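You operate a simulated robot arm through the tools that you are given. There is no shell and no other tool. Be economical: measure what you need, move in short steps, check, and stop when the job is done.

You are at the controls of a simulated two-armed robot. One attempt, no reset.

TASK
Get the filler ready for the order card on its top.
Fine: drip tray in, switch on, display zeroed, dial as ordered, the bag on the filler's table in the fork with its tap in the steel tray.

It is judged by the outcome, as a careful person would: the job done as asked, and still so three seconds after it is handed in. It fails if anything else is knocked over, pushed out of place, dropped, spilled or broken.

THE ROBOT
Two 6-joint arms with two-finger parallel grippers on one trunk, on a base that drives. Base frame: it is fixed to the floor where the robot stands at the start and does not move with it; the origin is under the middle of the robot, x ahead of it, y to its left, z up. Readings come in mm, degrees, newtons and seconds.
The left shoulder is at the start at [70, 166, 1432], the right one opposite. With the tool pointing down near the work surface each hand reaches from about 420 to 840 mm from the robot's upright axis, wherever it stands, measured 20 degrees to its own side. Places, roughly: bag order card [1250, 500, 1250]; drip tray [1000, 100, 900]; filler head [1200, 100, 1100]; filler switch [700, 400, 900]; steel tray [1100, 600, 900]; white filler key [1300, 200, 1100]. Payload 3.91 kg a hand.
The tool frame of a hand sits at the grasp point between the pads (the TCP): z along the fingers, y along the line on which they close. The tips reach 30 mm beyond it. Largest opening 110 mm; finger width 20, thickness 10; the body of the gripper, 48 by 112 mm, starts 55 mm behind the TCP.
Orientation is that of the tool frame in the base frame, as [roll, pitch, yaw] about the fixed x, y, z axes, in that order (R = Rz(yaw) Ry(pitch) Rx(roll)). With the fingers straight down and closing along the base's y, the tool's x points along the base's -x, its y along +y and its z along -z.

THE INTERFACE
- The arms move only by the tool move_arm. It takes "left_increments", "right_increments" or both (then of equal length, played together; a hand with none holds still); each is a list of rows, each a list of 6 numbers: the shift along the base's x, y, z in units of 500 mm (1.0 is 500 mm), then the turn, a rotation vector about the base's x, y, z in units of 120 degrees (1.0 is 120 degrees). In form: [[tx, ty, tz, ax, ay, az], ...]. A call has 1 to 12 rows; each row is the pose to reach, as a shift and turn from the pose commanded when the call began. "left_fingers" and "right_fingers" are, for a hand that has rows, the closure in counts, from 0 (fully open) to 255 (shut), set as the call begins (left out, the last holds). A call with a number of a shift or a turn outside -1 to 1 is refused whole. A row lasts 0.2 s, in which the tool goes at most 50 mm and 8.6 degrees; a call with a longer step from one row to the next is refused whole, and so is a gripper value outside its range. A pose out of reach is approached as far as the arm can. The call stops where the force on the tool passes 40 N (or 10 N more than at its start, if that is more) or the arm is blocked; 0.2 s more then pass. Each finger travels about 108 mm/s and halts on what it meets, pressing with about 45 N; the grip force reading is that of the motor and also rises with nothing between the fingers. The clock runs only during rows and for 0.2 s after the last one: add rows that repeat a pose to give the fingers time. The reply holds the time, the measured pose of the TCP, the force on the tool along the base axes, the opening and the grip force, in the units named above and with some noise, with the torque about the TCP (base axes, N m) and any sound that the robot's microphone picked up.
- Cameras (640 x 400 px; columns grow to the right, rows downward): "scene" is now at [126.2, 32.2, 1646.7]; the picture's right is [0.38, -0.93, 0.00], its down [-0.63, -0.26, -0.74] and it looks along [0.68, 0.28, -0.68] (base axes); focal length 253 px, centre (320, 200). "left" rides on the left gripper at [77, -7, -114] in its tool frame; the picture's right is [0.09, 1.00, 0.00], its down [-0.80, 0.07, -0.59] and it looks along [-0.59, 0.05, 0.80] (tool axes); focal length 270 px, centre (320, 200). "right" rides on the right gripper at [77, 7, -115] in its tool frame; the picture's right is [-0.09, 1.00, 0.00], its down [-0.80, -0.07, -0.59] and it looks along [-0.59, -0.05, 0.80] (tool axes); focal length 270 px, centre (320, 200). There is no depth. A picture from a camera that has moved, and an enlarged one, comes with that camera's place and axes in the base frame and with its lens.
- camera(camera): a new picture of that camera. The clock stands still meanwhile.
- raise_lower(by): slides the trunk up (or, below 0, down) by that many mm; the arms and the scene camera ride with it, the base frame stays. It gives what a move gives, with no picture.
- drive_base(legs): drives the robot by 1 to 6 legs, each [ahead, left, turn to the left] in mm, mm and degrees, along the robot's own axes; the way and the turn of a leg run together, so that a leg with both is an arc; at most 1500 mm and 180 degrees a leg. The arms and the cameras ride along, it lands a little off, and it stops where it bumps. It gives what a move gives.
- head_to(pan, tilt): turns the head with the scene camera to pan (to the left, within 86 degrees either way) and tilt (down, from -29 to 69), counted from straight ahead of the robot. It gives what a move gives.
- close_up(camera, box): a new picture of the part [left, top, right, bottom] of that camera's present view, enlarged. The clock stands still meanwhile.
- job_done(): hands the job in; it is judged then, once.

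Work in short steps. Places have to be worked out from the pictures, the camera data and where the tool is seen: move nearer, look again, correct. Check each grasp and each placing, and mend what went wrong. You have 120 turns and 100 pictures in all, those below and enlarged ones among them. Open the grippers and draw the arms clear of the work before you hand the job in, unless the task says otherwise; then end with one line.

The tools are called after ">>>" as a command line: name --argument value ..., lists and objects as JSON in quotes. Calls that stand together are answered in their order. move_arm: Moves the arms, as the interface text tells. Its arguments: {"type":"object","properties":{"left_increments":{"type":"array"},"left_fingers":{"type":"number"},"right_increments":{"type":"array"},"right_fingers":{"type":"number"}},"required":[]} The other tools are called the same way: raise_lower (by) slides the trunk up or down; drive_base (legs) drives the base; head_to (pan, tilt) turns the head that bears the scene camera; camera (camera) takes a picture; close_up (camera, box) takes an enlarged picture of a part of a camera's view; job_done () hands the job in.

At the start:

```text
clock: 0.0
left_tool_pos: [480.8, 363.0, 1000.4]
left_ee_rot: [180.0, 0.0, 179.9]
left_wrist_force: [-0.2, -0.1, -0.2]
left_ft_torque: [0.02, 0.01, -0.01]
left_grip_width: 110.2
left_gripper_force: 0.0
right_tool_pos: [702.3, -113.8, 998.7]
right_ee_rot: [-180.0, -0.1, 179.9]
right_wrist_force: [-0.9, -0.6, 0.6]
right_ft_torque: [0.03, 0.05, 0.01]
right_grip_width: 110.0
right_gripper_force: 0.1
trunk travel left (down, up): [-927.0, 13.0]
robot x, y, heading: [1.9, 1.8, -0.2]
head pan, tilt: [22.2, 42.6]
```

scene: 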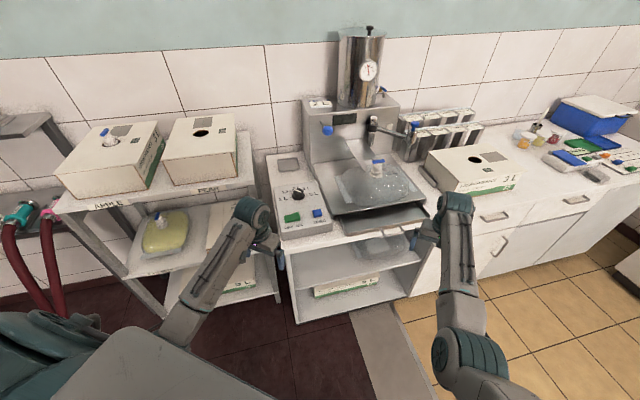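
right: 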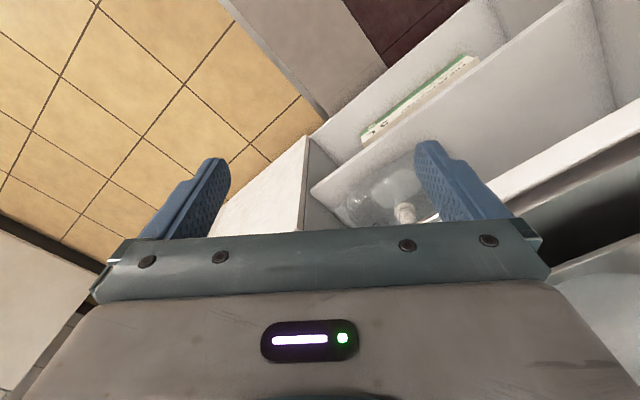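
left: 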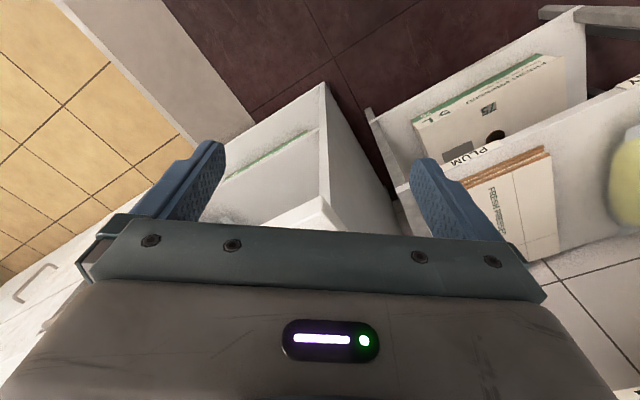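

The scene shows the filler with a control box, a head with a bag under it, and a card on top. I'll enlarge the filler's parts.

>>> close_up --camera "scene" --box '[260, 140, 440, 252]'

>>> close_up --camera "scene" --box '[290, 20, 450, 120]'

>>> close_up --camera "scene" --box '[40, 100, 280, 250]'

```text
3.56 times, centred on (350, 196) of scene
camera zoom: at [126.2, 32.2, 1646.7], right [0.38, -0.93, 0.0], down [-0.63, -0.26, -0.74], along [0.68, 0.28, -0.68], focal length 900 px, centre (213, 214)
```

zoom: 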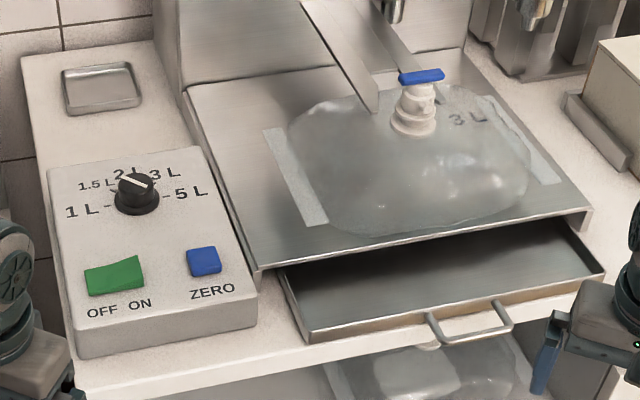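

```text
4.00 times, centred on (370, 70) of scene
camera zoom: at [126.2, 32.2, 1646.7], right [0.38, -0.93, 0.0], down [-0.63, -0.26, -0.74], along [0.68, 0.28, -0.68], focal length 1012 px, centre (120, 720)
```

zoom: 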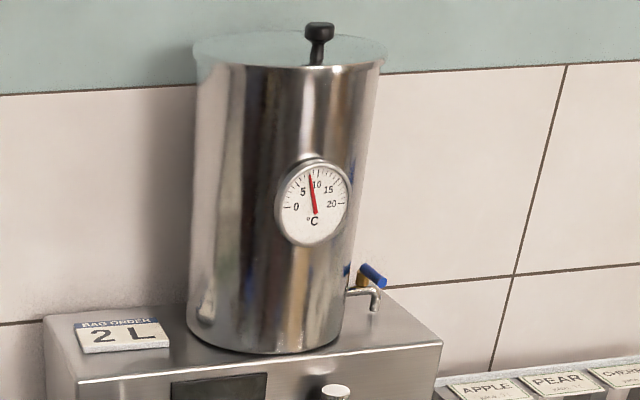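

```text
2.67 times, centred on (160, 175) of scene
camera zoom: at [126.2, 32.2, 1646.7], right [0.38, -0.93, 0.0], down [-0.63, -0.26, -0.74], along [0.68, 0.28, -0.68], focal length 675 px, centre (747, 267)
```

zoom: 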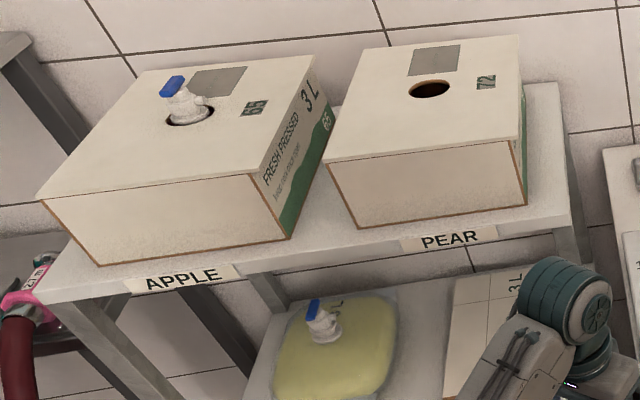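

The order card says 2 L. Now I'll look at the filler head, the fork, and the bag on the lower shelf.

>>> close_up --camera "scene" --box '[300, 90, 428, 170]'

>>> close_up --camera "scene" --box '[270, 210, 430, 310]'

>>> close_up --camera "scene" --box '[330, 140, 426, 200]'

>>> close_up --camera "scene" --box '[265, 145, 345, 240]'

```text
5.00 times, centred on (364, 130) of scene
camera zoom: at [126.2, 32.2, 1646.7], right [0.38, -0.93, 0.0], down [-0.63, -0.26, -0.74], along [0.68, 0.28, -0.68], focal length 1265 px, centre (100, 550)
```

zoom: 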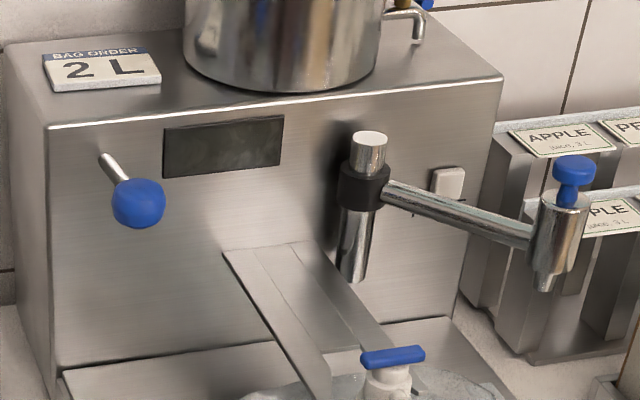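

```text
4.00 times, centred on (350, 260) of scene
camera zoom: at [126.2, 32.2, 1646.7], right [0.38, -0.93, 0.0], down [-0.63, -0.26, -0.74], along [0.68, 0.28, -0.68], focal length 1012 px, centre (200, -40)
```

zoom: 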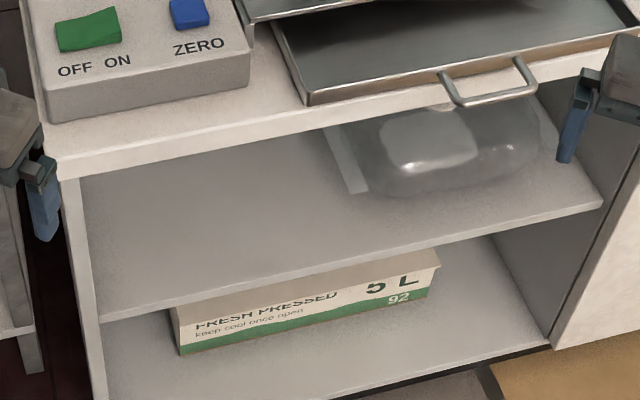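

```text
6.67 times, centred on (378, 170) of scene
camera zoom: at [126.2, 32.2, 1646.7], right [0.38, -0.93, 0.0], down [-0.63, -0.26, -0.74], along [0.68, 0.28, -0.68], focal length 1687 px, centre (-67, 400)
```

zoom: 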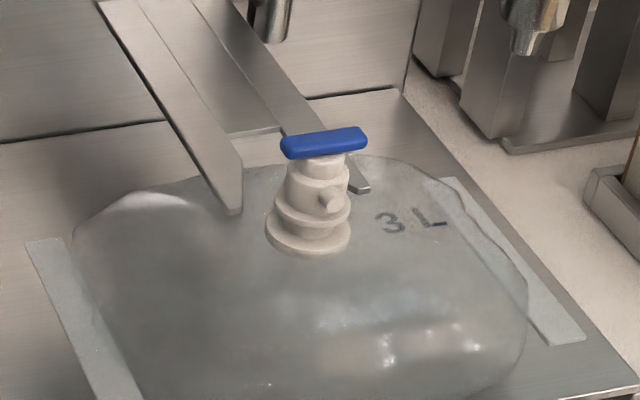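

```text
4.21 times, centred on (305, 192) of scene
camera zoom: at [126.2, 32.2, 1646.7], right [0.38, -0.93, 0.0], down [-0.63, -0.26, -0.74], along [0.68, 0.28, -0.68], focal length 1066 px, centre (383, 232)
```

zoom: 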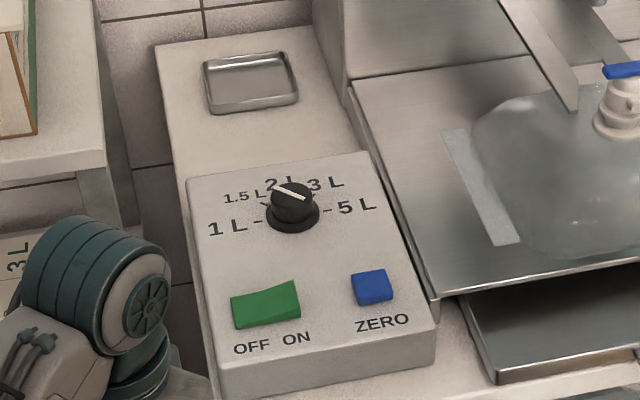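

Order is 2 L; the bag sits in front of the fork. The counter seems turned about 39° left of my heading with its front edge about 700 mm away, so I'll raise and tuck the hands before driving.

>>> move_arm --left_increments '[[0, 0, 0.1, 0, 0, 0], [0, 0, 0.2, 0, 0, 0], [0, 0, 0.3, 0, 0, 0], [0, 0, 0.3, 0, 0, 0], [0, -0.05, 0.3, 0, 0, 0], [0, -0.1, 0.3, 0, 0, 0]]' --right_increments '[[-0.07, 0, 0.07, 0, 0, 0], [-0.14, 0, 0.14, 0, 0, 0], [-0.21, 0, 0.21, 0, 0, 0], [-0.28, -0.04, 0.28, 0, 0, 0], [-0.35, -0.08, 0.3, 0, 0, 0], [-0.4, -0.1, 0.3, 0, 0, 0]]'

```text
refused: row 4 steps farther than a row can; nothing moved
```

The step was slightly too long; I'll shorten it.

>>> move_arm --left_increments '[[0, 0, 0.06, 0, 0, 0], [0, 0, 0.12, 0, 0, 0], [0, 0, 0.18, 0, 0, 0], [0, 0, 0.24, 0, 0, 0], [0, -0.05, 0.3, 0, 0, 0], [0, -0.1, 0.3, 0, 0, 0], [0, -0.1, 0.3, 0, 0, 0]]' --right_increments '[[-0.06, 0, 0.06, 0, 0, 0], [-0.12, 0, 0.12, 0, 0, 0], [-0.18, 0, 0.18, 0, 0, 0], [-0.24, -0.03, 0.24, 0, 0, 0], [-0.3, -0.06, 0.29, 0, 0, 0], [-0.36, -0.09, 0.3, 0, 0, 0], [-0.4, -0.1, 0.3, 0, 0, 0]]'

>>> drive_base --legs '[[0, 0, 39], [0, -350, 0]]'

>>> head_to --pan 0 --tilt 40

>>> camera --camera "scene"

```text
clock: 1.6
left_tool_pos: [424.7, 414.3, 1105.3]
left_ee_rot: [-179.8, 0.2, 179.9]
left_wrist_force: [-0.5, 0.1, 0.8]
left_ft_torque: [-0.01, 0.0, -0.01]
left_grip_width: 110.3
left_gripper_force: 0.0
left hand out of reach, approached as far as the arm can: row 1, 2, 3, 4, 5, 6, 7
right_tool_pos: [607.8, -150.0, 1095.6]
right_ee_rot: [-176.7, 9.8, 178.9]
right_wrist_force: [-0.3, 0.2, 1.0]
right_ft_torque: [-0.01, 0.04, -0.03]
right_grip_width: 110.0
right_gripper_force: 0.0
right hand out of reach, approached as far as the arm can: row 3, 4, 5, 6, 7
trunk travel left (down, up): [-927.0, 13.0]
robot x, y, heading: [-0.5, 0.6, 0.0]
head pan, tilt: [22.2, 42.6]
stopped in row 7 (right hand): the arm was blocked; the commanded pose is now the measured one
```

```text
clock: 5.8
left_tool_pos: [288.1, 317.1, 1103.9]
left_ee_rot: [-179.7, 0.3, -140.7]
left_wrist_force: [0.1, -0.5, 0.4]
left_ft_torque: [0.0, -0.01, -0.02]
left_grip_width: 110.0
left_gripper_force: 0.1
right_tool_pos: [787.3, -4.0, 1095.1]
right_ee_rot: [-176.5, 9.6, -141.8]
right_wrist_force: [-0.1, -0.2, 0.6]
right_ft_torque: [0.01, -0.02, 0.02]
right_grip_width: 109.8
right_gripper_force: 0.1
trunk travel left (down, up): [-927.0, 13.0]
robot x, y, heading: [225.4, -275.6, 39.1]
head pan, tilt: [22.2, 42.6]
```

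```text
clock: 6.6
left_tool_pos: [289.4, 315.0, 1105.6]
left_ee_rot: [-179.7, 0.3, -140.6]
left_wrist_force: [-0.4, -0.2, 0.2]
left_ft_torque: [0.02, -0.02, 0.0]
left_grip_width: 110.0
left_gripper_force: 0.0
right_tool_pos: [790.0, -6.9, 1093.6]
right_ee_rot: [-176.5, 9.8, -141.8]
right_wrist_force: [-0.5, 0.5, 0.6]
right_ft_torque: [0.02, -0.01, 0.01]
right_grip_width: 110.1
right_gripper_force: 0.0
trunk travel left (down, up): [-927.0, 13.0]
robot x, y, heading: [227.1, -277.2, 39.3]
head pan, tilt: [0.0, 40.0]
```

```text
89 pictures are left
camera scene: at [328.5, -188.4, 1650.5], right [0.63, -0.77, 0.0], down [-0.5, -0.41, -0.77], along [0.59, 0.49, -0.64], focal length 253 px, centre (320, 200)
```

scene: 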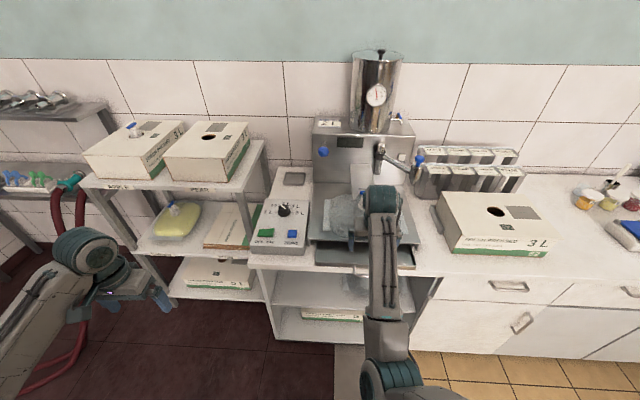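

The counter is now square ahead; the zero button triangulates at depth ~788, 247 right of the original axis line, z~931. I'll shift the right hand to the right so it doesn't hide the bag, and look again.

>>> move_arm --right_increments '[[0.06, -0.075, 0, 0, 0, 0], [0.12, -0.15, 0, 0, 0, 0], [0.18, -0.225, 0, 0, 0, 0], [0.24, -0.3, 0, 0, 0, 0], [0.3, -0.37, 0, 0, 0, 0]]'

>>> drive_base --legs '[[200, 0, 0]]'

>>> camera --camera "scene"

```text
clock: 7.8
left_tool_pos: [290.9, 313.0, 1105.4]
left_ee_rot: [-179.9, 0.2, -140.7]
left_wrist_force: [0.4, 0.1, -0.2]
left_ft_torque: [0.01, 0.06, 0.01]
left_grip_width: 109.9
left_gripper_force: 0.0
right_tool_pos: [941.5, -189.9, 1093.3]
right_ee_rot: [-177.0, 9.7, -141.8]
right_wrist_force: [0.7, 0.0, 0.0]
right_ft_torque: [0.01, 0.04, -0.03]
right_grip_width: 109.8
right_gripper_force: 0.0
right hand out of reach, approached as far as the arm can: row 1, 2, 3, 4
trunk travel left (down, up): [-927.0, 13.0]
robot x, y, heading: [224.5, -273.6, 39.3]
head pan, tilt: [0.0, 40.0]
```

```text
clock: 9.4
left_tool_pos: [441.1, 437.6, 1106.5]
left_ee_rot: [-179.8, 0.5, -140.8]
left_wrist_force: [0.5, -0.4, 0.3]
left_ft_torque: [0.01, -0.03, 0.0]
left_grip_width: 109.8
left_gripper_force: 0.0
right_tool_pos: [1090.2, -67.0, 1095.6]
right_ee_rot: [-176.6, 9.9, -141.8]
right_wrist_force: [0.7, 0.0, 0.1]
right_ft_torque: [0.01, -0.03, 0.02]
right_grip_width: 110.2
right_gripper_force: 0.1
trunk travel left (down, up): [-927.0, 13.0]
robot x, y, heading: [378.6, -148.9, 39.1]
head pan, tilt: [0.0, 40.0]
```

```text
88 pictures are left
camera scene: at [477.2, -65.4, 1651.0], right [0.63, -0.77, 0.0], down [-0.5, -0.41, -0.77], along [0.6, 0.49, -0.64], focal length 253 px, centre (320, 200)
```

scene: 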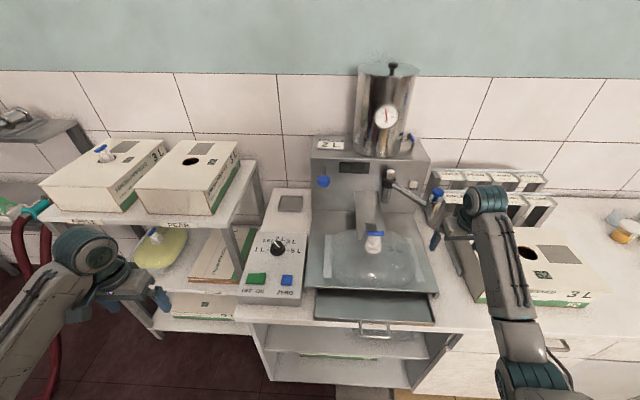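

Clear view now. I'll take enlarged pictures to measure everything.

>>> close_up --camera "scene" --box '[300, 140, 450, 240]'

>>> close_up --camera "scene" --box '[230, 180, 330, 310]'

>>> close_up --camera "scene" --box '[300, 240, 450, 345]'

```text
4.00 times, centred on (375, 190) of scene
camera zoom: at [477.2, -65.4, 1651.0], right [0.63, -0.77, 0.0], down [-0.5, -0.41, -0.77], along [0.6, 0.49, -0.64], focal length 1012 px, centre (100, 240)
```

zoom: 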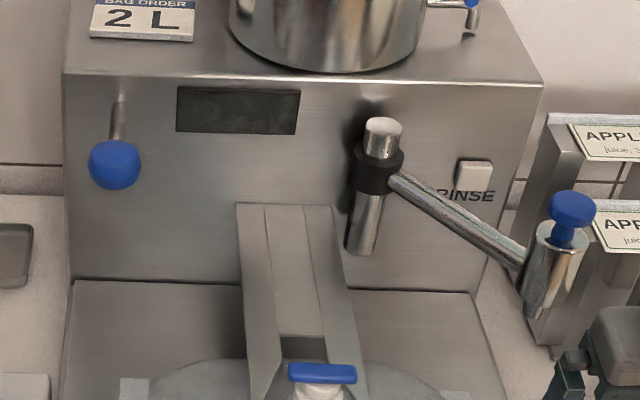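

```text
3.08 times, centred on (280, 245) of scene
camera zoom: at [477.2, -65.4, 1651.0], right [0.63, -0.77, 0.0], down [-0.5, -0.41, -0.77], along [0.6, 0.49, -0.64], focal length 779 px, centre (443, 62)
```

zoom: 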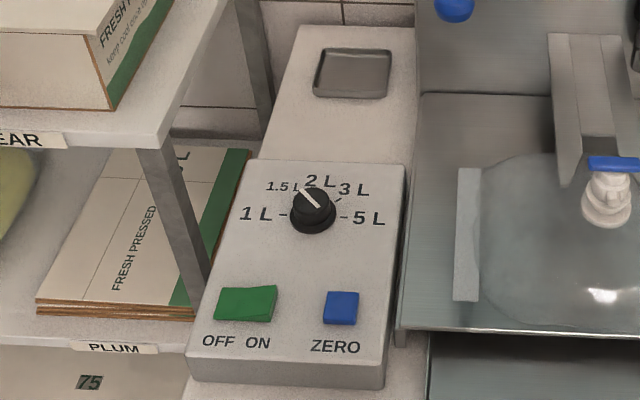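

```text
3.81 times, centred on (375, 292) of scene
camera zoom: at [477.2, -65.4, 1651.0], right [0.63, -0.77, 0.0], down [-0.5, -0.41, -0.77], along [0.6, 0.49, -0.64], focal length 964 px, centre (110, -152)
```

zoom: 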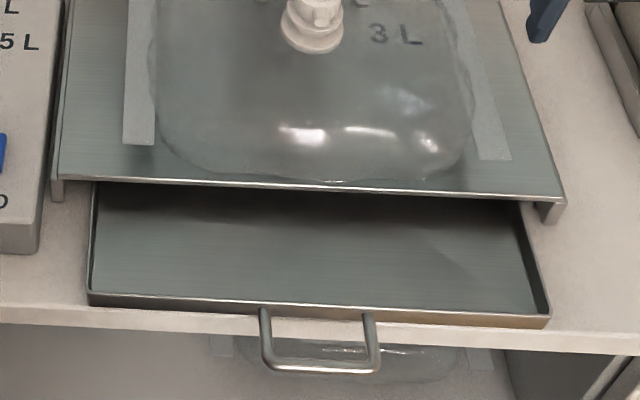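

Measured in a counter frame (depth d, left w): tap d≈846, w≈‑519, z≈1087; fork tips d≈870, z≈1035; drip-tray handle d≈627, w≈‑508, z≈900; dial points at 1.5 L. First the drip tray: I'll bring the closed right hand in front of the handle.

>>> move_arm --right_increments '[[-0.08, 0.014, -0.02, -0.0095, 0.0274, 0], [-0.16, 0.028, -0.04, -0.019, 0.0549, 0], [-0.24, 0.042, -0.06, -0.0285, 0.0823, 0], [-0.32, 0.056, -0.09, -0.0285, 0.0823, 0], [-0.4, 0.07, -0.12, -0.0285, 0.0823, 0], [-0.48, 0.084, -0.15, -0.0285, 0.0823, 0], [-0.56, 0.098, -0.17, -0.0285, 0.0823, 0], [-0.606, 0.104, -0.19, -0.0285, 0.0823, 0], [-0.606, 0.104, -0.19, -0.0285, 0.0823, 0]]' --right_fingers 255

>>> camera --camera "right"

>>> close_up --camera "scene" --box '[280, 200, 480, 325]'

```text
clock: 11.6
left_tool_pos: [442.5, 440.9, 1104.0]
left_ee_rot: [-179.7, 0.2, -140.7]
left_wrist_force: [-0.6, 0.3, -0.8]
left_ft_torque: [-0.01, -0.01, -0.04]
left_grip_width: 110.1
left_gripper_force: 0.1
right_tool_pos: [820.0, -43.8, 992.5]
right_ee_rot: [-173.7, 1.3, -141.9]
right_wrist_force: [0.0, 0.1, 0.7]
right_ft_torque: [0.01, 0.0, 0.01]
right_grip_width: 0.1
right_gripper_force: 37.6
right hand out of reach, approached as far as the arm can: row 1, 2, 3, 4, 5, 6, 7, 8, 9
trunk travel left (down, up): [-927.0, 13.0]
robot x, y, heading: [382.0, -149.1, 39.5]
head pan, tilt: [0.0, 40.0]
stopped in row 9 (right hand): the arm was blocked; the commanded pose is now the measured one
```

```text
84 pictures are left
camera right: at [746.7, -76.4, 1105.1], right [-0.54, 0.83, -0.11], down [0.62, 0.48, 0.61], along [0.57, 0.26, -0.78], focal length 270 px, centre (320, 200)
```

right: 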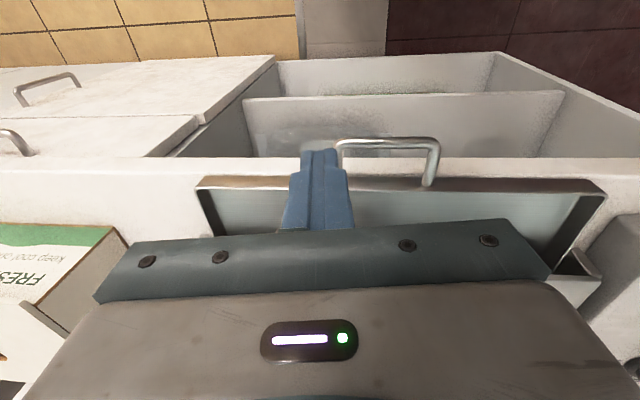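

```text
3.20 times, centred on (380, 262) of scene
camera zoom: at [480.5, -61.4, 1650.5], right [0.63, -0.77, 0.0], down [-0.5, -0.41, -0.77], along [0.59, 0.48, -0.64], focal length 810 px, centre (128, 0)
```

zoom: 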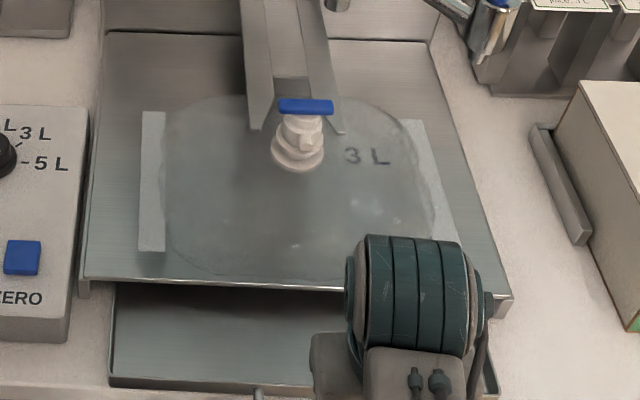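

The arm's inner reach limit blocks it here; I'll back up 120 mm to have room in front of the handle.

>>> drive_base --legs '[[-120, 0, 0]]'

```text
clock: 12.8
left_tool_pos: [351.8, 367.5, 1104.7]
left_ee_rot: [-179.7, 0.1, -140.6]
left_wrist_force: [0.0, -0.2, -1.0]
left_ft_torque: [-0.02, 0.01, -0.02]
left_grip_width: 109.9
left_gripper_force: 0.0
right_tool_pos: [730.8, -118.0, 991.9]
right_ee_rot: [-173.6, 1.0, -141.8]
right_wrist_force: [0.8, 0.2, -0.5]
right_ft_torque: [-0.02, 0.06, -0.03]
right_grip_width: 0.0
right_gripper_force: 37.7
trunk travel left (down, up): [-927.0, 13.0]
robot x, y, heading: [286.4, -222.9, 39.1]
head pan, tilt: [0.0, 40.0]
```

Now move to just before the handle, at about handle height, levelling the tool.

>>> move_arm --right_increments '[[0.03, 0.06, -0.03, 0.0184, 0.0197, 0], [0.06, 0.12, -0.06, 0.0368, 0.0394, 0], [0.082, 0.18, -0.1, 0.0368, 0.0394, 0], [0.082, 0.18, -0.13, 0.0368, 0.0394, 0], [0.082, 0.18, -0.13, 0.0368, 0.0394, 0]]'

>>> camera --camera "right"

>>> camera --camera "scene"

```text
clock: 14.0
left_tool_pos: [351.6, 364.5, 1104.3]
left_ee_rot: [-179.8, 0.3, -140.8]
left_wrist_force: [0.2, -0.4, 0.4]
left_ft_torque: [0.02, 0.02, 0.0]
left_grip_width: 110.1
left_gripper_force: 0.2
right_tool_pos: [769.8, -28.6, 927.3]
right_ee_rot: [179.8, 0.1, -142.0]
right_wrist_force: [-0.6, -1.0, -0.4]
right_ft_torque: [0.03, -0.03, -0.01]
right_grip_width: 0.0
right_gripper_force: 37.8
trunk travel left (down, up): [-927.0, 13.0]
robot x, y, heading: [286.9, -224.9, 39.1]
head pan, tilt: [0.0, 40.0]
```

```text
82 pictures are left
camera right: at [704.9, -70.4, 1041.9], right [-0.54, 0.84, 0.0], down [0.67, 0.44, 0.6], along [0.5, 0.33, -0.8], focal length 270 px, centre (320, 200)
```

right: 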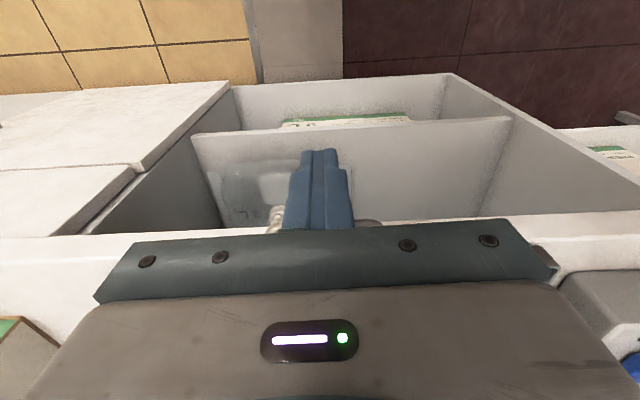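

```text
81 pictures are left
camera scene: at [390.1, -137.6, 1650.4], right [0.63, -0.77, 0.0], down [-0.5, -0.41, -0.77], along [0.59, 0.48, -0.64], focal length 253 px, centre (320, 200)
```

scene: 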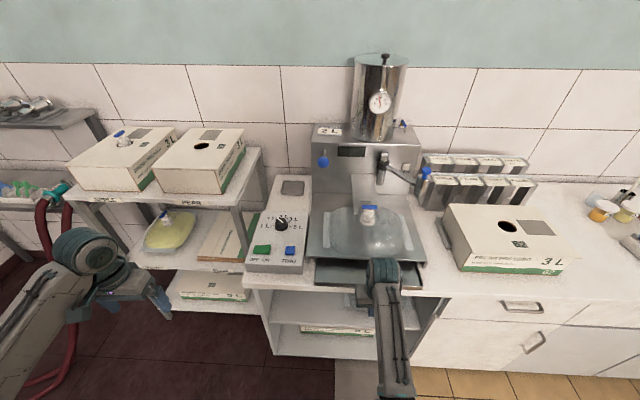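

The fingers are centred on the handle; I'll zoom to judge its height.

>>> close_up --camera "right" --box '[240, 140, 400, 240]'

>>> close_up --camera "scene" --box '[290, 230, 450, 330]'

```text
4.00 times, centred on (320, 190) of right
camera zoom: at [704.9, -70.4, 1041.9], right [-0.54, 0.84, 0.0], down [0.67, 0.44, 0.6], along [0.5, 0.33, -0.8], focal length 1081 px, centre (320, 240)
```

zoom: 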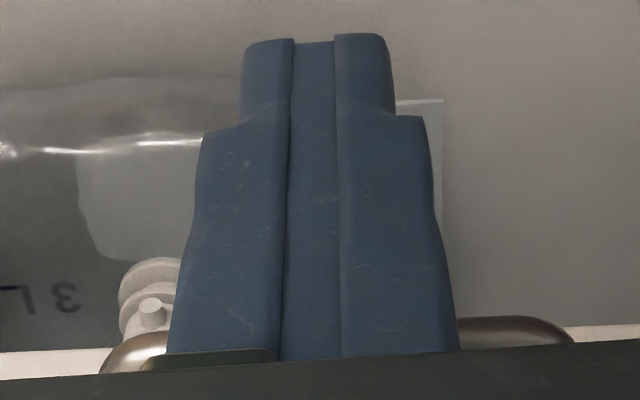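

```text
4.00 times, centred on (370, 280) of scene
camera zoom: at [390.1, -137.6, 1650.4], right [0.63, -0.77, 0.0], down [-0.5, -0.41, -0.77], along [0.59, 0.48, -0.64], focal length 1012 px, centre (120, -120)
```

zoom: 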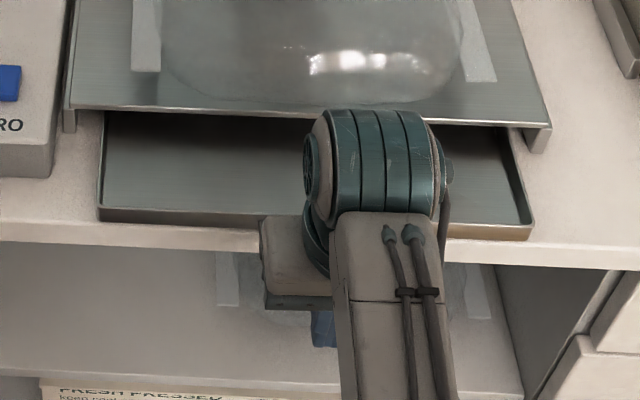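

Bar at z≈903, counter ≈865: I'll lower 12 mm and push forward gently.

>>> move_arm --right_increments '[[0, 0, -0.024, 0, 0, 0], [0.02, 0.0163, -0.024, 0, 0, 0], [0.04, 0.0326, -0.024, 0, 0, 0], [0.06, 0.0489, -0.024, 0, 0, 0], [0.08, 0.065, -0.024, 0, 0, 0], [0.1, 0.081, -0.024, 0, 0, 0], [0.12, 0.0975, -0.024, 0, 0, 0], [0.14, 0.1135, -0.024, 0, 0, 0], [0.16, 0.13, -0.024, 0, 0, 0], [0.18, 0.146, -0.024, 0, 0, 0]]'

>>> close_up --camera "scene" --box '[290, 210, 450, 310]'

```text
clock: 16.2
left_tool_pos: [352.0, 365.6, 1104.9]
left_ee_rot: [-179.9, 0.2, -140.7]
left_wrist_force: [0.3, -0.2, 0.7]
left_ft_torque: [0.02, -0.01, 0.04]
left_grip_width: 110.0
left_gripper_force: 0.1
right_tool_pos: [861.0, 44.5, 914.1]
right_ee_rot: [179.8, 0.2, -141.9]
right_wrist_force: [0.3, 0.1, 0.6]
right_ft_torque: [-0.02, -0.03, 0.01]
right_grip_width: 0.1
right_gripper_force: 37.4
trunk travel left (down, up): [-927.0, 13.0]
robot x, y, heading: [285.6, -221.2, 39.1]
head pan, tilt: [0.0, 40.0]
```

```text
4.00 times, centred on (370, 260) of scene
camera zoom: at [390.0, -137.1, 1650.4], right [0.63, -0.77, 0.0], down [-0.5, -0.41, -0.77], along [0.59, 0.48, -0.64], focal length 1012 px, centre (120, -40)
```

zoom: 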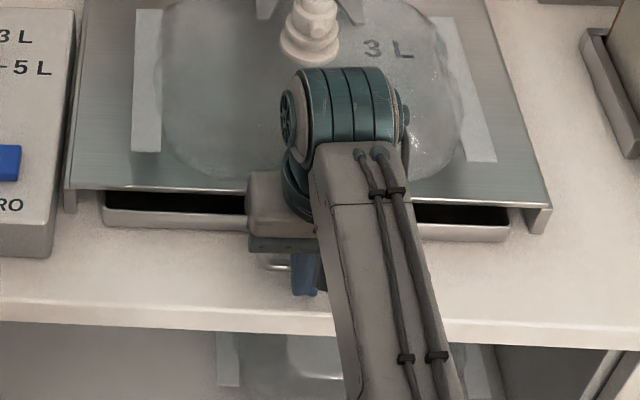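

The tray slides in well; keep pushing until it meets its stop.

>>> move_arm --right_increments '[[0.015, 0.0122, 0, 0, 0, 0], [0.03, 0.0244, 0, 0, 0, 0], [0.045, 0.0366, 0, 0, 0, 0], [0.06, 0.0488, 0, 0, 0, 0], [0.075, 0.061, 0, 0, 0, 0]]'

>>> close_up --camera "scene" --box '[290, 210, 450, 310]'

```text
clock: 17.6
left_tool_pos: [348.1, 361.8, 1107.1]
left_ee_rot: [-179.7, 0.4, -140.7]
left_wrist_force: [-0.2, -0.1, -0.6]
left_ft_torque: [-0.04, 0.0, 0.01]
left_grip_width: 110.2
left_gripper_force: 0.1
right_tool_pos: [888.5, 69.2, 912.1]
right_ee_rot: [179.8, -0.9, -141.9]
right_wrist_force: [-15.8, -13.0, 7.0]
right_ft_torque: [-0.22, 0.17, -0.05]
right_grip_width: 0.2
right_gripper_force: 37.1
trunk travel left (down, up): [-927.0, 13.0]
robot x, y, heading: [286.2, -224.2, 39.2]
head pan, tilt: [0.0, 40.0]
stopped in row 5 (right hand): the force on the tool passed its limit at 45 N (the readings are from after the stop); the commanded pose is now the measured one
```

```text
4.00 times, centred on (370, 260) of scene
camera zoom: at [383.8, -141.5, 1651.3], right [0.63, -0.78, 0.0], down [-0.5, -0.4, -0.77], along [0.6, 0.49, -0.64], focal length 1012 px, centre (120, -40)
```

zoom: 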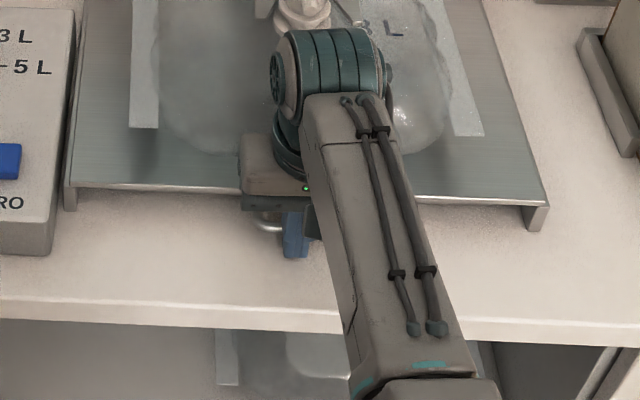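

The drip tray is in against its stop. Retreat the right hand backward, up and off to the right; then drive nearer for the panel.

>>> move_arm --right_increments '[[-0.06, -0.049, 0, 0, 0, 0], [-0.12, -0.098, 0, 0, 0, 0], [-0.18, -0.147, 0, 0, 0, 0], [-0.18, -0.147, 0.09, 0, 0, 0], [-0.15, -0.185, 0.17, 0, 0, 0], [-0.1, -0.246, 0.23, 0, 0, 0], [-0.05, -0.308, 0.3, 0, 0, 0], [0.0, -0.37, 0.34, 0, 0, 0], [0.05, -0.43, 0.36, 0, 0, 0], [0.09, -0.48, 0.36, 0, 0, 0], [0.09, -0.48, 0.36, 0, 0, 0]]'

>>> drive_base --legs '[[150, 0, 0]]'

>>> close_up --camera "scene" --box '[230, 180, 390, 320]'

```text
refused: row 7 steps farther than a row can; nothing moved
```

```text
clock: 18.4
left_tool_pos: [352.9, 364.7, 1107.0]
left_ee_rot: [-179.7, 0.5, -140.8]
left_wrist_force: [-0.5, -0.1, -0.4]
left_ft_torque: [0.02, 0.02, 0.01]
left_grip_width: 110.0
left_gripper_force: 0.1
right_tool_pos: [888.0, 69.5, 910.4]
right_ee_rot: [179.8, -2.0, -141.8]
right_wrist_force: [-16.0, -15.5, 22.9]
right_ft_torque: [-0.22, 0.03, 0.1]
right_grip_width: 0.1
right_gripper_force: 37.8
trunk travel left (down, up): [-927.0, 13.0]
robot x, y, heading: [290.9, -220.4, 39.2]
head pan, tilt: [0.0, 40.0]
stopped in leg 1: the force on the tool passed its limit at 59 N (the readings are from after the stop); the commanded pose is now the measured one
```

```text
2.86 times, centred on (310, 250) of scene
camera zoom: at [386.7, -138.9, 1651.6], right [0.63, -0.78, 0.0], down [-0.49, -0.4, -0.77], along [0.6, 0.49, -0.64], focal length 723 px, centre (349, 57)
```

zoom: 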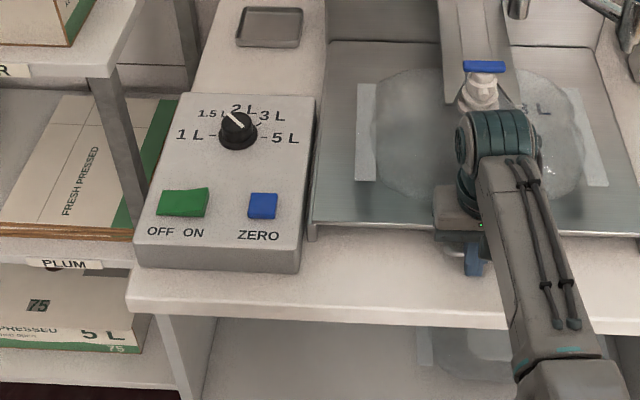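

The refused move left the hand on the tray, and the drive stopped on contact after about 5 mm; nothing looks shifted. I'll retreat the hand properly first.

>>> move_arm --right_increments '[[-0.06, -0.049, 0, 0, 0, 0], [-0.12, -0.098, 0, 0, 0, 0], [-0.18, -0.147, 0, 0, 0, 0], [-0.18, -0.147, 0.09, 0, 0, 0], [-0.15, -0.185, 0.16, 0, 0, 0], [-0.11, -0.235, 0.22, 0, 0, 0], [-0.07, -0.285, 0.27, 0, 0, 0], [-0.03, -0.335, 0.32, 0, 0, 0], [0.02, -0.395, 0.35, 0, 0, 0], [0.07, -0.455, 0.36, 0, 0, 0], [0.09, -0.48, 0.36, 0, 0, 0]]'

```text
clock: 20.8
left_tool_pos: [358.6, 368.6, 1106.0]
left_ee_rot: [-179.8, 0.2, -140.8]
left_wrist_force: [0.1, 0.7, -0.1]
left_ft_torque: [0.03, 0.0, 0.03]
left_grip_width: 110.1
left_gripper_force: 0.0
right_tool_pos: [954.7, -185.5, 1012.6]
right_ee_rot: [179.7, -1.9, -141.9]
right_wrist_force: [0.1, 0.2, -0.1]
right_ft_torque: [0.0, 0.04, 0.0]
right_grip_width: 0.0
right_gripper_force: 38.3
right hand out of reach, approached as far as the arm can: row 6, 7, 8, 9, 10, 11
trunk travel left (down, up): [-927.0, 13.0]
robot x, y, heading: [294.2, -219.4, 39.2]
head pan, tilt: [0.0, 40.0]
```

Right hand at d≈621, w≈‑748, z 1012; I'll nudge it left to w≈‑690 to stay clear of the box, before driving 150 mm ahead.

>>> move_arm --right_increments '[[-0.037, 0.045, 0.0, 0, 0, 0], [-0.074, 0.09, 0.0, 0, 0, 0], [-0.074, 0.09, 0.0, 0, 0, 0]]'

>>> camera --camera "scene"

```text
clock: 21.6
left_tool_pos: [358.0, 369.6, 1103.9]
left_ee_rot: [-179.7, 0.2, -140.8]
left_wrist_force: [0.7, 0.1, 0.4]
left_ft_torque: [0.0, -0.04, 0.01]
left_grip_width: 109.9
left_gripper_force: 0.1
right_tool_pos: [928.0, -140.1, 993.7]
right_ee_rot: [179.8, -2.0, -141.9]
right_wrist_force: [-0.1, 0.4, -0.3]
right_ft_torque: [-0.01, 0.04, 0.0]
right_grip_width: 0.0
right_gripper_force: 37.5
right hand out of reach, approached as far as the arm can: row 1, 2, 3
trunk travel left (down, up): [-927.0, 13.0]
robot x, y, heading: [294.7, -219.0, 39.2]
head pan, tilt: [0.0, 40.0]
```

```text
75 pictures are left
camera scene: at [395.7, -132.5, 1650.5], right [0.63, -0.78, 0.0], down [-0.5, -0.41, -0.77], along [0.59, 0.48, -0.64], focal length 253 px, centre (320, 200)
```

scene: 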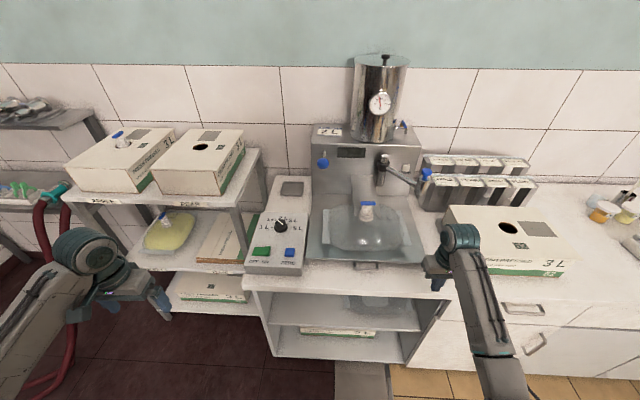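

Drip tray confirmed in; way is clear. Drive ahead 150 mm.

>>> drive_base --legs '[[150, 0, 0]]'

>>> camera --camera "scene"

```text
clock: 22.9
left_tool_pos: [471.5, 460.3, 1105.6]
left_ee_rot: [-179.8, 0.3, -140.9]
left_wrist_force: [0.2, -0.5, 0.5]
left_ft_torque: [0.02, -0.02, -0.01]
left_grip_width: 110.0
left_gripper_force: 0.0
right_tool_pos: [1038.8, -50.0, 995.7]
right_ee_rot: [179.8, -1.9, -142.0]
right_wrist_force: [0.1, -0.7, -0.6]
right_ft_torque: [0.02, -0.01, 0.02]
right_grip_width: 0.0
right_gripper_force: 37.1
trunk travel left (down, up): [-927.0, 13.0]
robot x, y, heading: [405.5, -122.8, 39.1]
head pan, tilt: [0.0, 40.0]
```

```text
74 pictures are left
camera scene: at [506.6, -42.7, 1650.9], right [0.63, -0.78, 0.0], down [-0.5, -0.4, -0.77], along [0.6, 0.48, -0.64], focal length 253 px, centre (320, 200)
```

scene: 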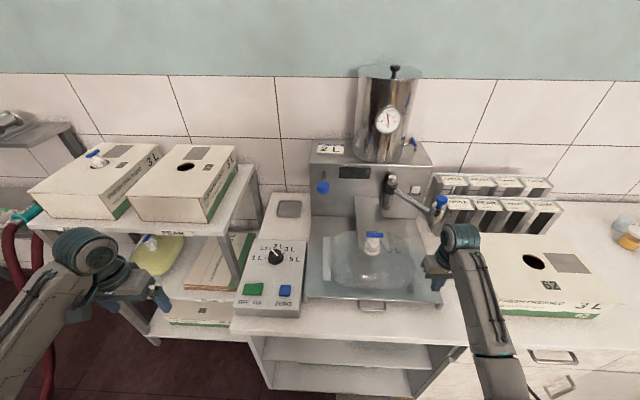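

Now bring the left hand above the dial (d≈918, w≈‑205) for a close look.

>>> move_arm --left_increments '[[0.08, -0.008, 0, 0, 0, 0], [0.16, -0.016, 0, 0, 0, 0], [0.24, -0.024, -0.01, 0, 0, 0], [0.32, -0.032, -0.03, 0, 0, 0], [0.4, -0.04, -0.06, 0, 0, 0], [0.48, -0.05, -0.08, 0, 0, 0], [0.56, -0.058, -0.1, 0, 0, 0], [0.64, -0.066, -0.12, 0, 0, 0], [0.7, -0.072, -0.12, 0, 0, 0], [0.7, -0.072, -0.12, 0, 0, 0]]' --left_fingers 0

>>> camera --camera "left"

>>> close_up --camera "scene" --box '[220, 180, 380, 320]'

```text
clock: 25.1
left_tool_pos: [823.9, 426.8, 1045.4]
left_ee_rot: [-179.8, 0.1, -140.9]
left_wrist_force: [-0.3, -0.5, 0.4]
left_ft_torque: [-0.04, 0.0, -0.02]
left_grip_width: 110.3
left_gripper_force: 0.1
left hand out of reach, approached as far as the arm can: row 1, 2, 3, 4, 5, 6, 7
right_tool_pos: [1040.5, -48.9, 995.1]
right_ee_rot: [179.8, -2.1, -142.0]
right_wrist_force: [0.3, 0.0, 0.6]
right_ft_torque: [0.01, 0.01, 0.0]
right_grip_width: 0.1
right_gripper_force: 37.9
trunk travel left (down, up): [-927.0, 13.0]
robot x, y, heading: [404.5, -127.8, 39.2]
head pan, tilt: [0.0, 40.0]
```

```text
73 pictures are left
camera left: at [769.0, 372.9, 1159.3], right [-0.7, 0.72, 0.0], down [0.57, 0.56, 0.6], along [0.43, 0.41, -0.8], focal length 270 px, centre (320, 200)
```

left: 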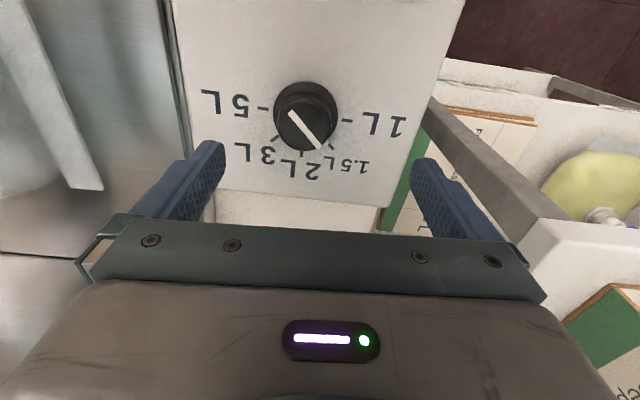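

```text
2.86 times, centred on (300, 250) of scene
camera zoom: at [509.5, -39.9, 1650.5], right [0.63, -0.78, 0.0], down [-0.5, -0.41, -0.77], along [0.59, 0.48, -0.64], focal length 723 px, centre (377, 57)
```

zoom: 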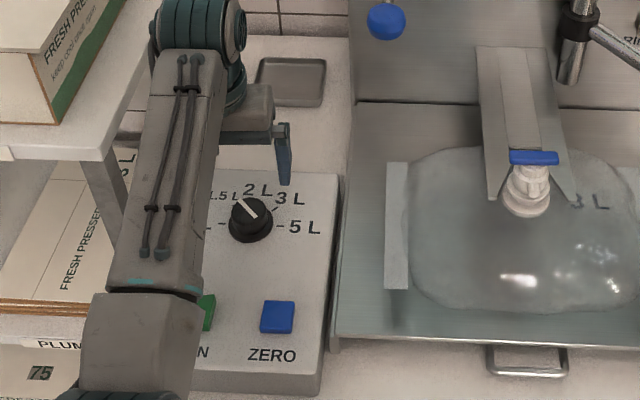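

The wrist view shows the dial at 1.5 L, slightly nearer and right of the hand's axis. I'll shift ~14 mm and descend 40 mm, then look again.

>>> move_arm --left_increments '[[0.007, -0.028, -0.04, 0, 0, 0], [0.007, -0.028, -0.08, 0, 0, 0], [0.007, -0.028, -0.08, 0, 0, 0]]'

>>> camera --camera "left"

```text
clock: 25.9
left_tool_pos: [827.0, 413.9, 1005.1]
left_ee_rot: [-179.8, 0.0, -141.0]
left_wrist_force: [-0.6, 0.1, -0.5]
left_ft_torque: [-0.02, 0.0, -0.02]
left_grip_width: 110.1
left_gripper_force: 0.0
right_tool_pos: [1040.3, -48.3, 995.5]
right_ee_rot: [179.8, -2.0, -142.0]
right_wrist_force: [-0.6, -0.7, -0.1]
right_ft_torque: [-0.03, 0.01, -0.01]
right_grip_width: 0.0
right_gripper_force: 38.0
trunk travel left (down, up): [-927.0, 13.0]
robot x, y, heading: [402.0, -127.8, 39.0]
head pan, tilt: [0.0, 40.0]
```

```text
71 pictures are left
camera left: at [771.1, 359.6, 1119.2], right [-0.7, 0.72, 0.0], down [0.57, 0.56, 0.6], along [0.43, 0.41, -0.8], focal length 270 px, centre (320, 200)
```

left: 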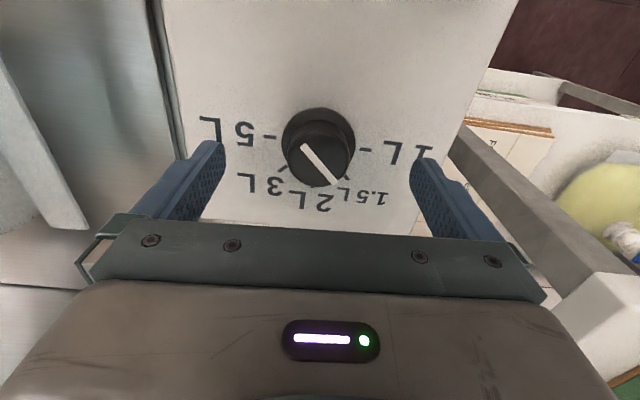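

Dial is centred under the hand, top z≈960. Descend 35 mm and close on it.

>>> move_arm --left_increments '[[0, 0, -0.04, 0, 0, 0], [0, 0, -0.07, 0, 0, 0], [0, 0, -0.07, 0, 0, 0]]'

>>> camera --camera "left"

>>> close_up --camera "scene" --box '[220, 180, 340, 320]'

```text
clock: 26.8
left_tool_pos: [827.6, 413.1, 969.8]
left_ee_rot: [-179.8, 0.1, -140.8]
left_wrist_force: [0.3, -0.1, -0.7]
left_ft_torque: [0.03, -0.01, 0.02]
left_grip_width: 110.2
left_gripper_force: 0.0
right_tool_pos: [1040.9, -48.2, 994.5]
right_ee_rot: [179.8, -2.0, -141.9]
right_wrist_force: [-0.7, 0.3, -0.4]
right_ft_torque: [0.0, 0.02, -0.02]
right_grip_width: 0.0
right_gripper_force: 38.0
trunk travel left (down, up): [-927.0, 13.0]
robot x, y, heading: [404.7, -123.5, 39.1]
head pan, tilt: [0.0, 40.0]
```

```text
70 pictures are left
camera left: at [771.4, 359.3, 1082.9], right [-0.7, 0.72, 0.0], down [0.57, 0.56, 0.6], along [0.43, 0.41, -0.8], focal length 270 px, centre (320, 200)
```

left: 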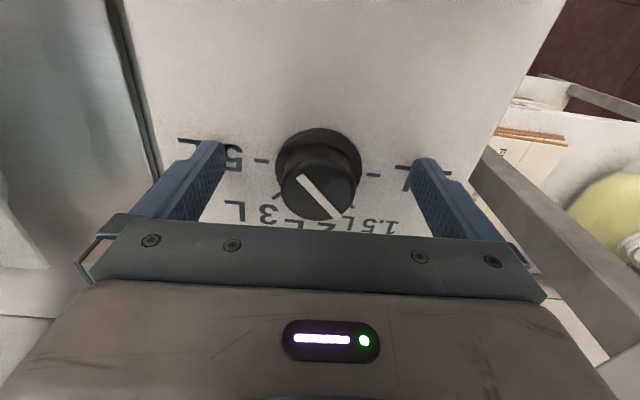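

```text
2.86 times, centred on (280, 250) of scene
camera zoom: at [509.7, -40.8, 1650.5], right [0.63, -0.78, 0.0], down [-0.5, -0.41, -0.77], along [0.59, 0.48, -0.64], focal length 723 px, centre (434, 57)
```

zoom: 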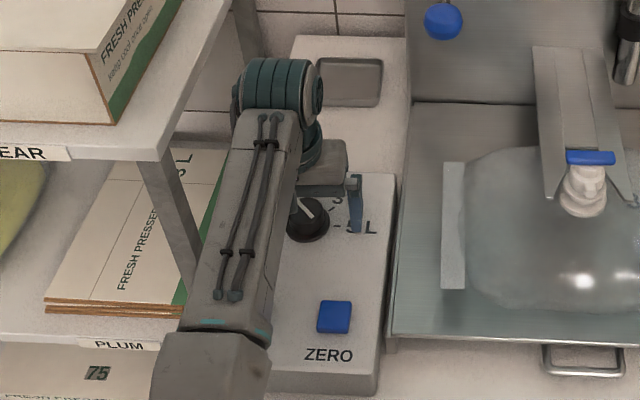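

Retriangulating over three views: knob top at d≈909, z≈961, panel z≈926. I'm ~7 mm short; shift forward 7 mm and close gently on the knob.

>>> move_arm --left_increments '[[0.011, 0.009, -0.008, 0, 0, 0], [0.011, 0.009, -0.008, 0, 0, 0], [0.011, 0.009, -0.008, 0, 0, 0], [0.011, 0.009, -0.008, 0, 0, 0], [0.011, 0.009, -0.008, 0, 0, 0]]' --left_fingers 255

>>> camera --camera "left"

```text
clock: 27.9
left_tool_pos: [833.2, 417.9, 965.7]
left_ee_rot: [-179.7, 0.2, -140.9]
left_wrist_force: [1.7, 0.9, 4.5]
left_ft_torque: [-0.25, 0.22, 0.0]
left_grip_width: 53.1
left_gripper_force: 45.2
right_tool_pos: [1040.3, -49.0, 993.2]
right_ee_rot: [179.8, -1.9, -141.9]
right_wrist_force: [-0.2, -0.3, 0.1]
right_ft_torque: [-0.02, 0.0, -0.05]
right_grip_width: 0.0
right_gripper_force: 37.8
trunk travel left (down, up): [-927.0, 13.0]
robot x, y, heading: [407.2, -126.1, 39.2]
head pan, tilt: [0.0, 40.0]
```

```text
68 pictures are left
camera left: at [777.2, 363.8, 1079.3], right [-0.7, 0.72, 0.0], down [0.57, 0.56, 0.6], along [0.43, 0.41, -0.8], focal length 270 px, centre (320, 200)
```

left: 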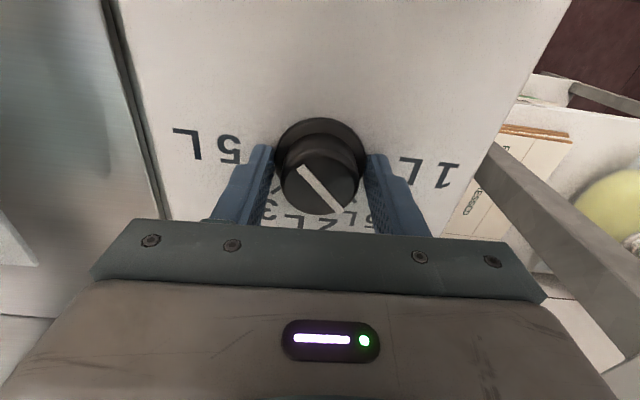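

Gripping the knob (53 mm). Turn it 45° clockwise, from 1.5 L to 2 L.

>>> move_arm --left_increments '[[0, 0, 0, 0, 0, -0.0625], [0, 0, 0, 0, 0, -0.125], [0, 0, 0, 0, 0, -0.1875], [0, 0, 0, 0, 0, -0.25], [0, 0, 0, 0, 0, -0.3125], [0, 0, 0, 0, 0, -0.375], [0, 0, 0, 0, 0, -0.375]]'

>>> camera --camera "left"

```text
clock: 29.6
left_tool_pos: [833.1, 418.5, 966.4]
left_ee_rot: [-179.8, 0.1, 174.0]
left_wrist_force: [8.6, 9.3, 8.1]
left_ft_torque: [0.27, -0.47, 0.02]
left_grip_width: 53.1
left_gripper_force: 44.7
right_tool_pos: [1041.8, -48.2, 994.3]
right_ee_rot: [179.9, -2.0, -142.0]
right_wrist_force: [0.6, -0.1, -0.2]
right_ft_torque: [0.02, 0.02, 0.01]
right_grip_width: 0.0
right_gripper_force: 37.4
trunk travel left (down, up): [-927.0, 13.0]
robot x, y, heading: [405.9, -124.4, 39.1]
head pan, tilt: [0.0, 40.0]
```

```text
67 pictures are left
camera left: at [755.5, 419.6, 1079.3], right [0.02, 1.0, 0.0], down [0.8, -0.01, 0.6], along [0.6, -0.01, -0.8], focal length 270 px, centre (320, 200)
```

left: 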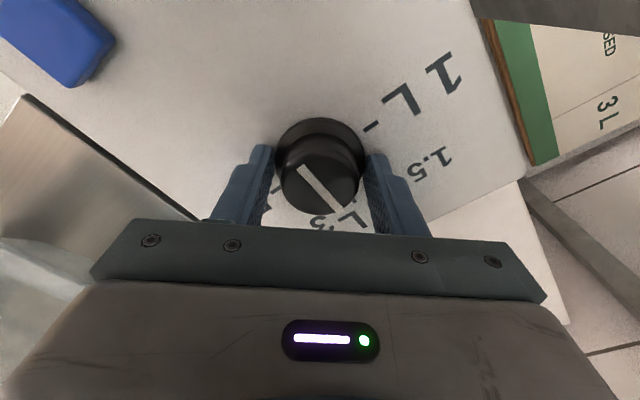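

Knob turned with the hand. Release, rise, and rotate back to see it.

>>> move_arm --left_increments '[[0, 0, 0, 0, 0, 0], [0, 0, 0, 0, 0, 0], [0, 0, 0, 0, 0, 0], [0, 0, 0.06, 0, 0, 0.06], [0, 0, 0.12, 0, 0, 0.12], [-0.02, -0.01, 0.16, 0, 0, 0.18], [-0.04, -0.02, 0.16, 0, 0, 0.24], [-0.06, -0.03, 0.16, 0, 0, 0.3], [-0.06, -0.03, 0.16, 0, 0, 0.36], [-0.06, -0.03, 0.16, 0, 0, 0.375]]' --left_fingers 0

>>> camera --camera "left"

```text
clock: 31.8
left_tool_pos: [801.3, 402.6, 1046.1]
left_ee_rot: [-179.8, 0.1, -140.9]
left_wrist_force: [0.4, 0.6, -0.9]
left_ft_torque: [-0.01, 0.01, 0.01]
left_grip_width: 109.8
left_gripper_force: 0.1
right_tool_pos: [1041.1, -49.6, 995.0]
right_ee_rot: [179.8, -2.1, -142.0]
right_wrist_force: [0.2, -0.2, -0.2]
right_ft_torque: [0.05, 0.0, 0.01]
right_grip_width: 0.0
right_gripper_force: 37.7
trunk travel left (down, up): [-927.0, 13.0]
robot x, y, heading: [405.3, -125.8, 39.3]
head pan, tilt: [0.0, 40.0]
```

```text
66 pictures are left
camera left: at [747.0, 347.8, 1159.0], right [-0.7, 0.72, 0.0], down [0.57, 0.56, 0.6], along [0.43, 0.41, -0.8], focal length 270 px, centre (320, 200)
```

left: 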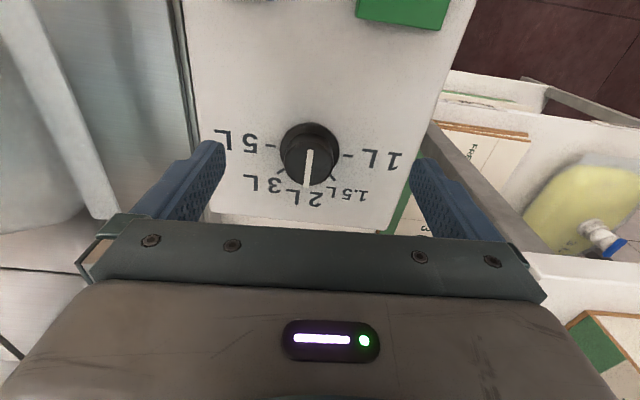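

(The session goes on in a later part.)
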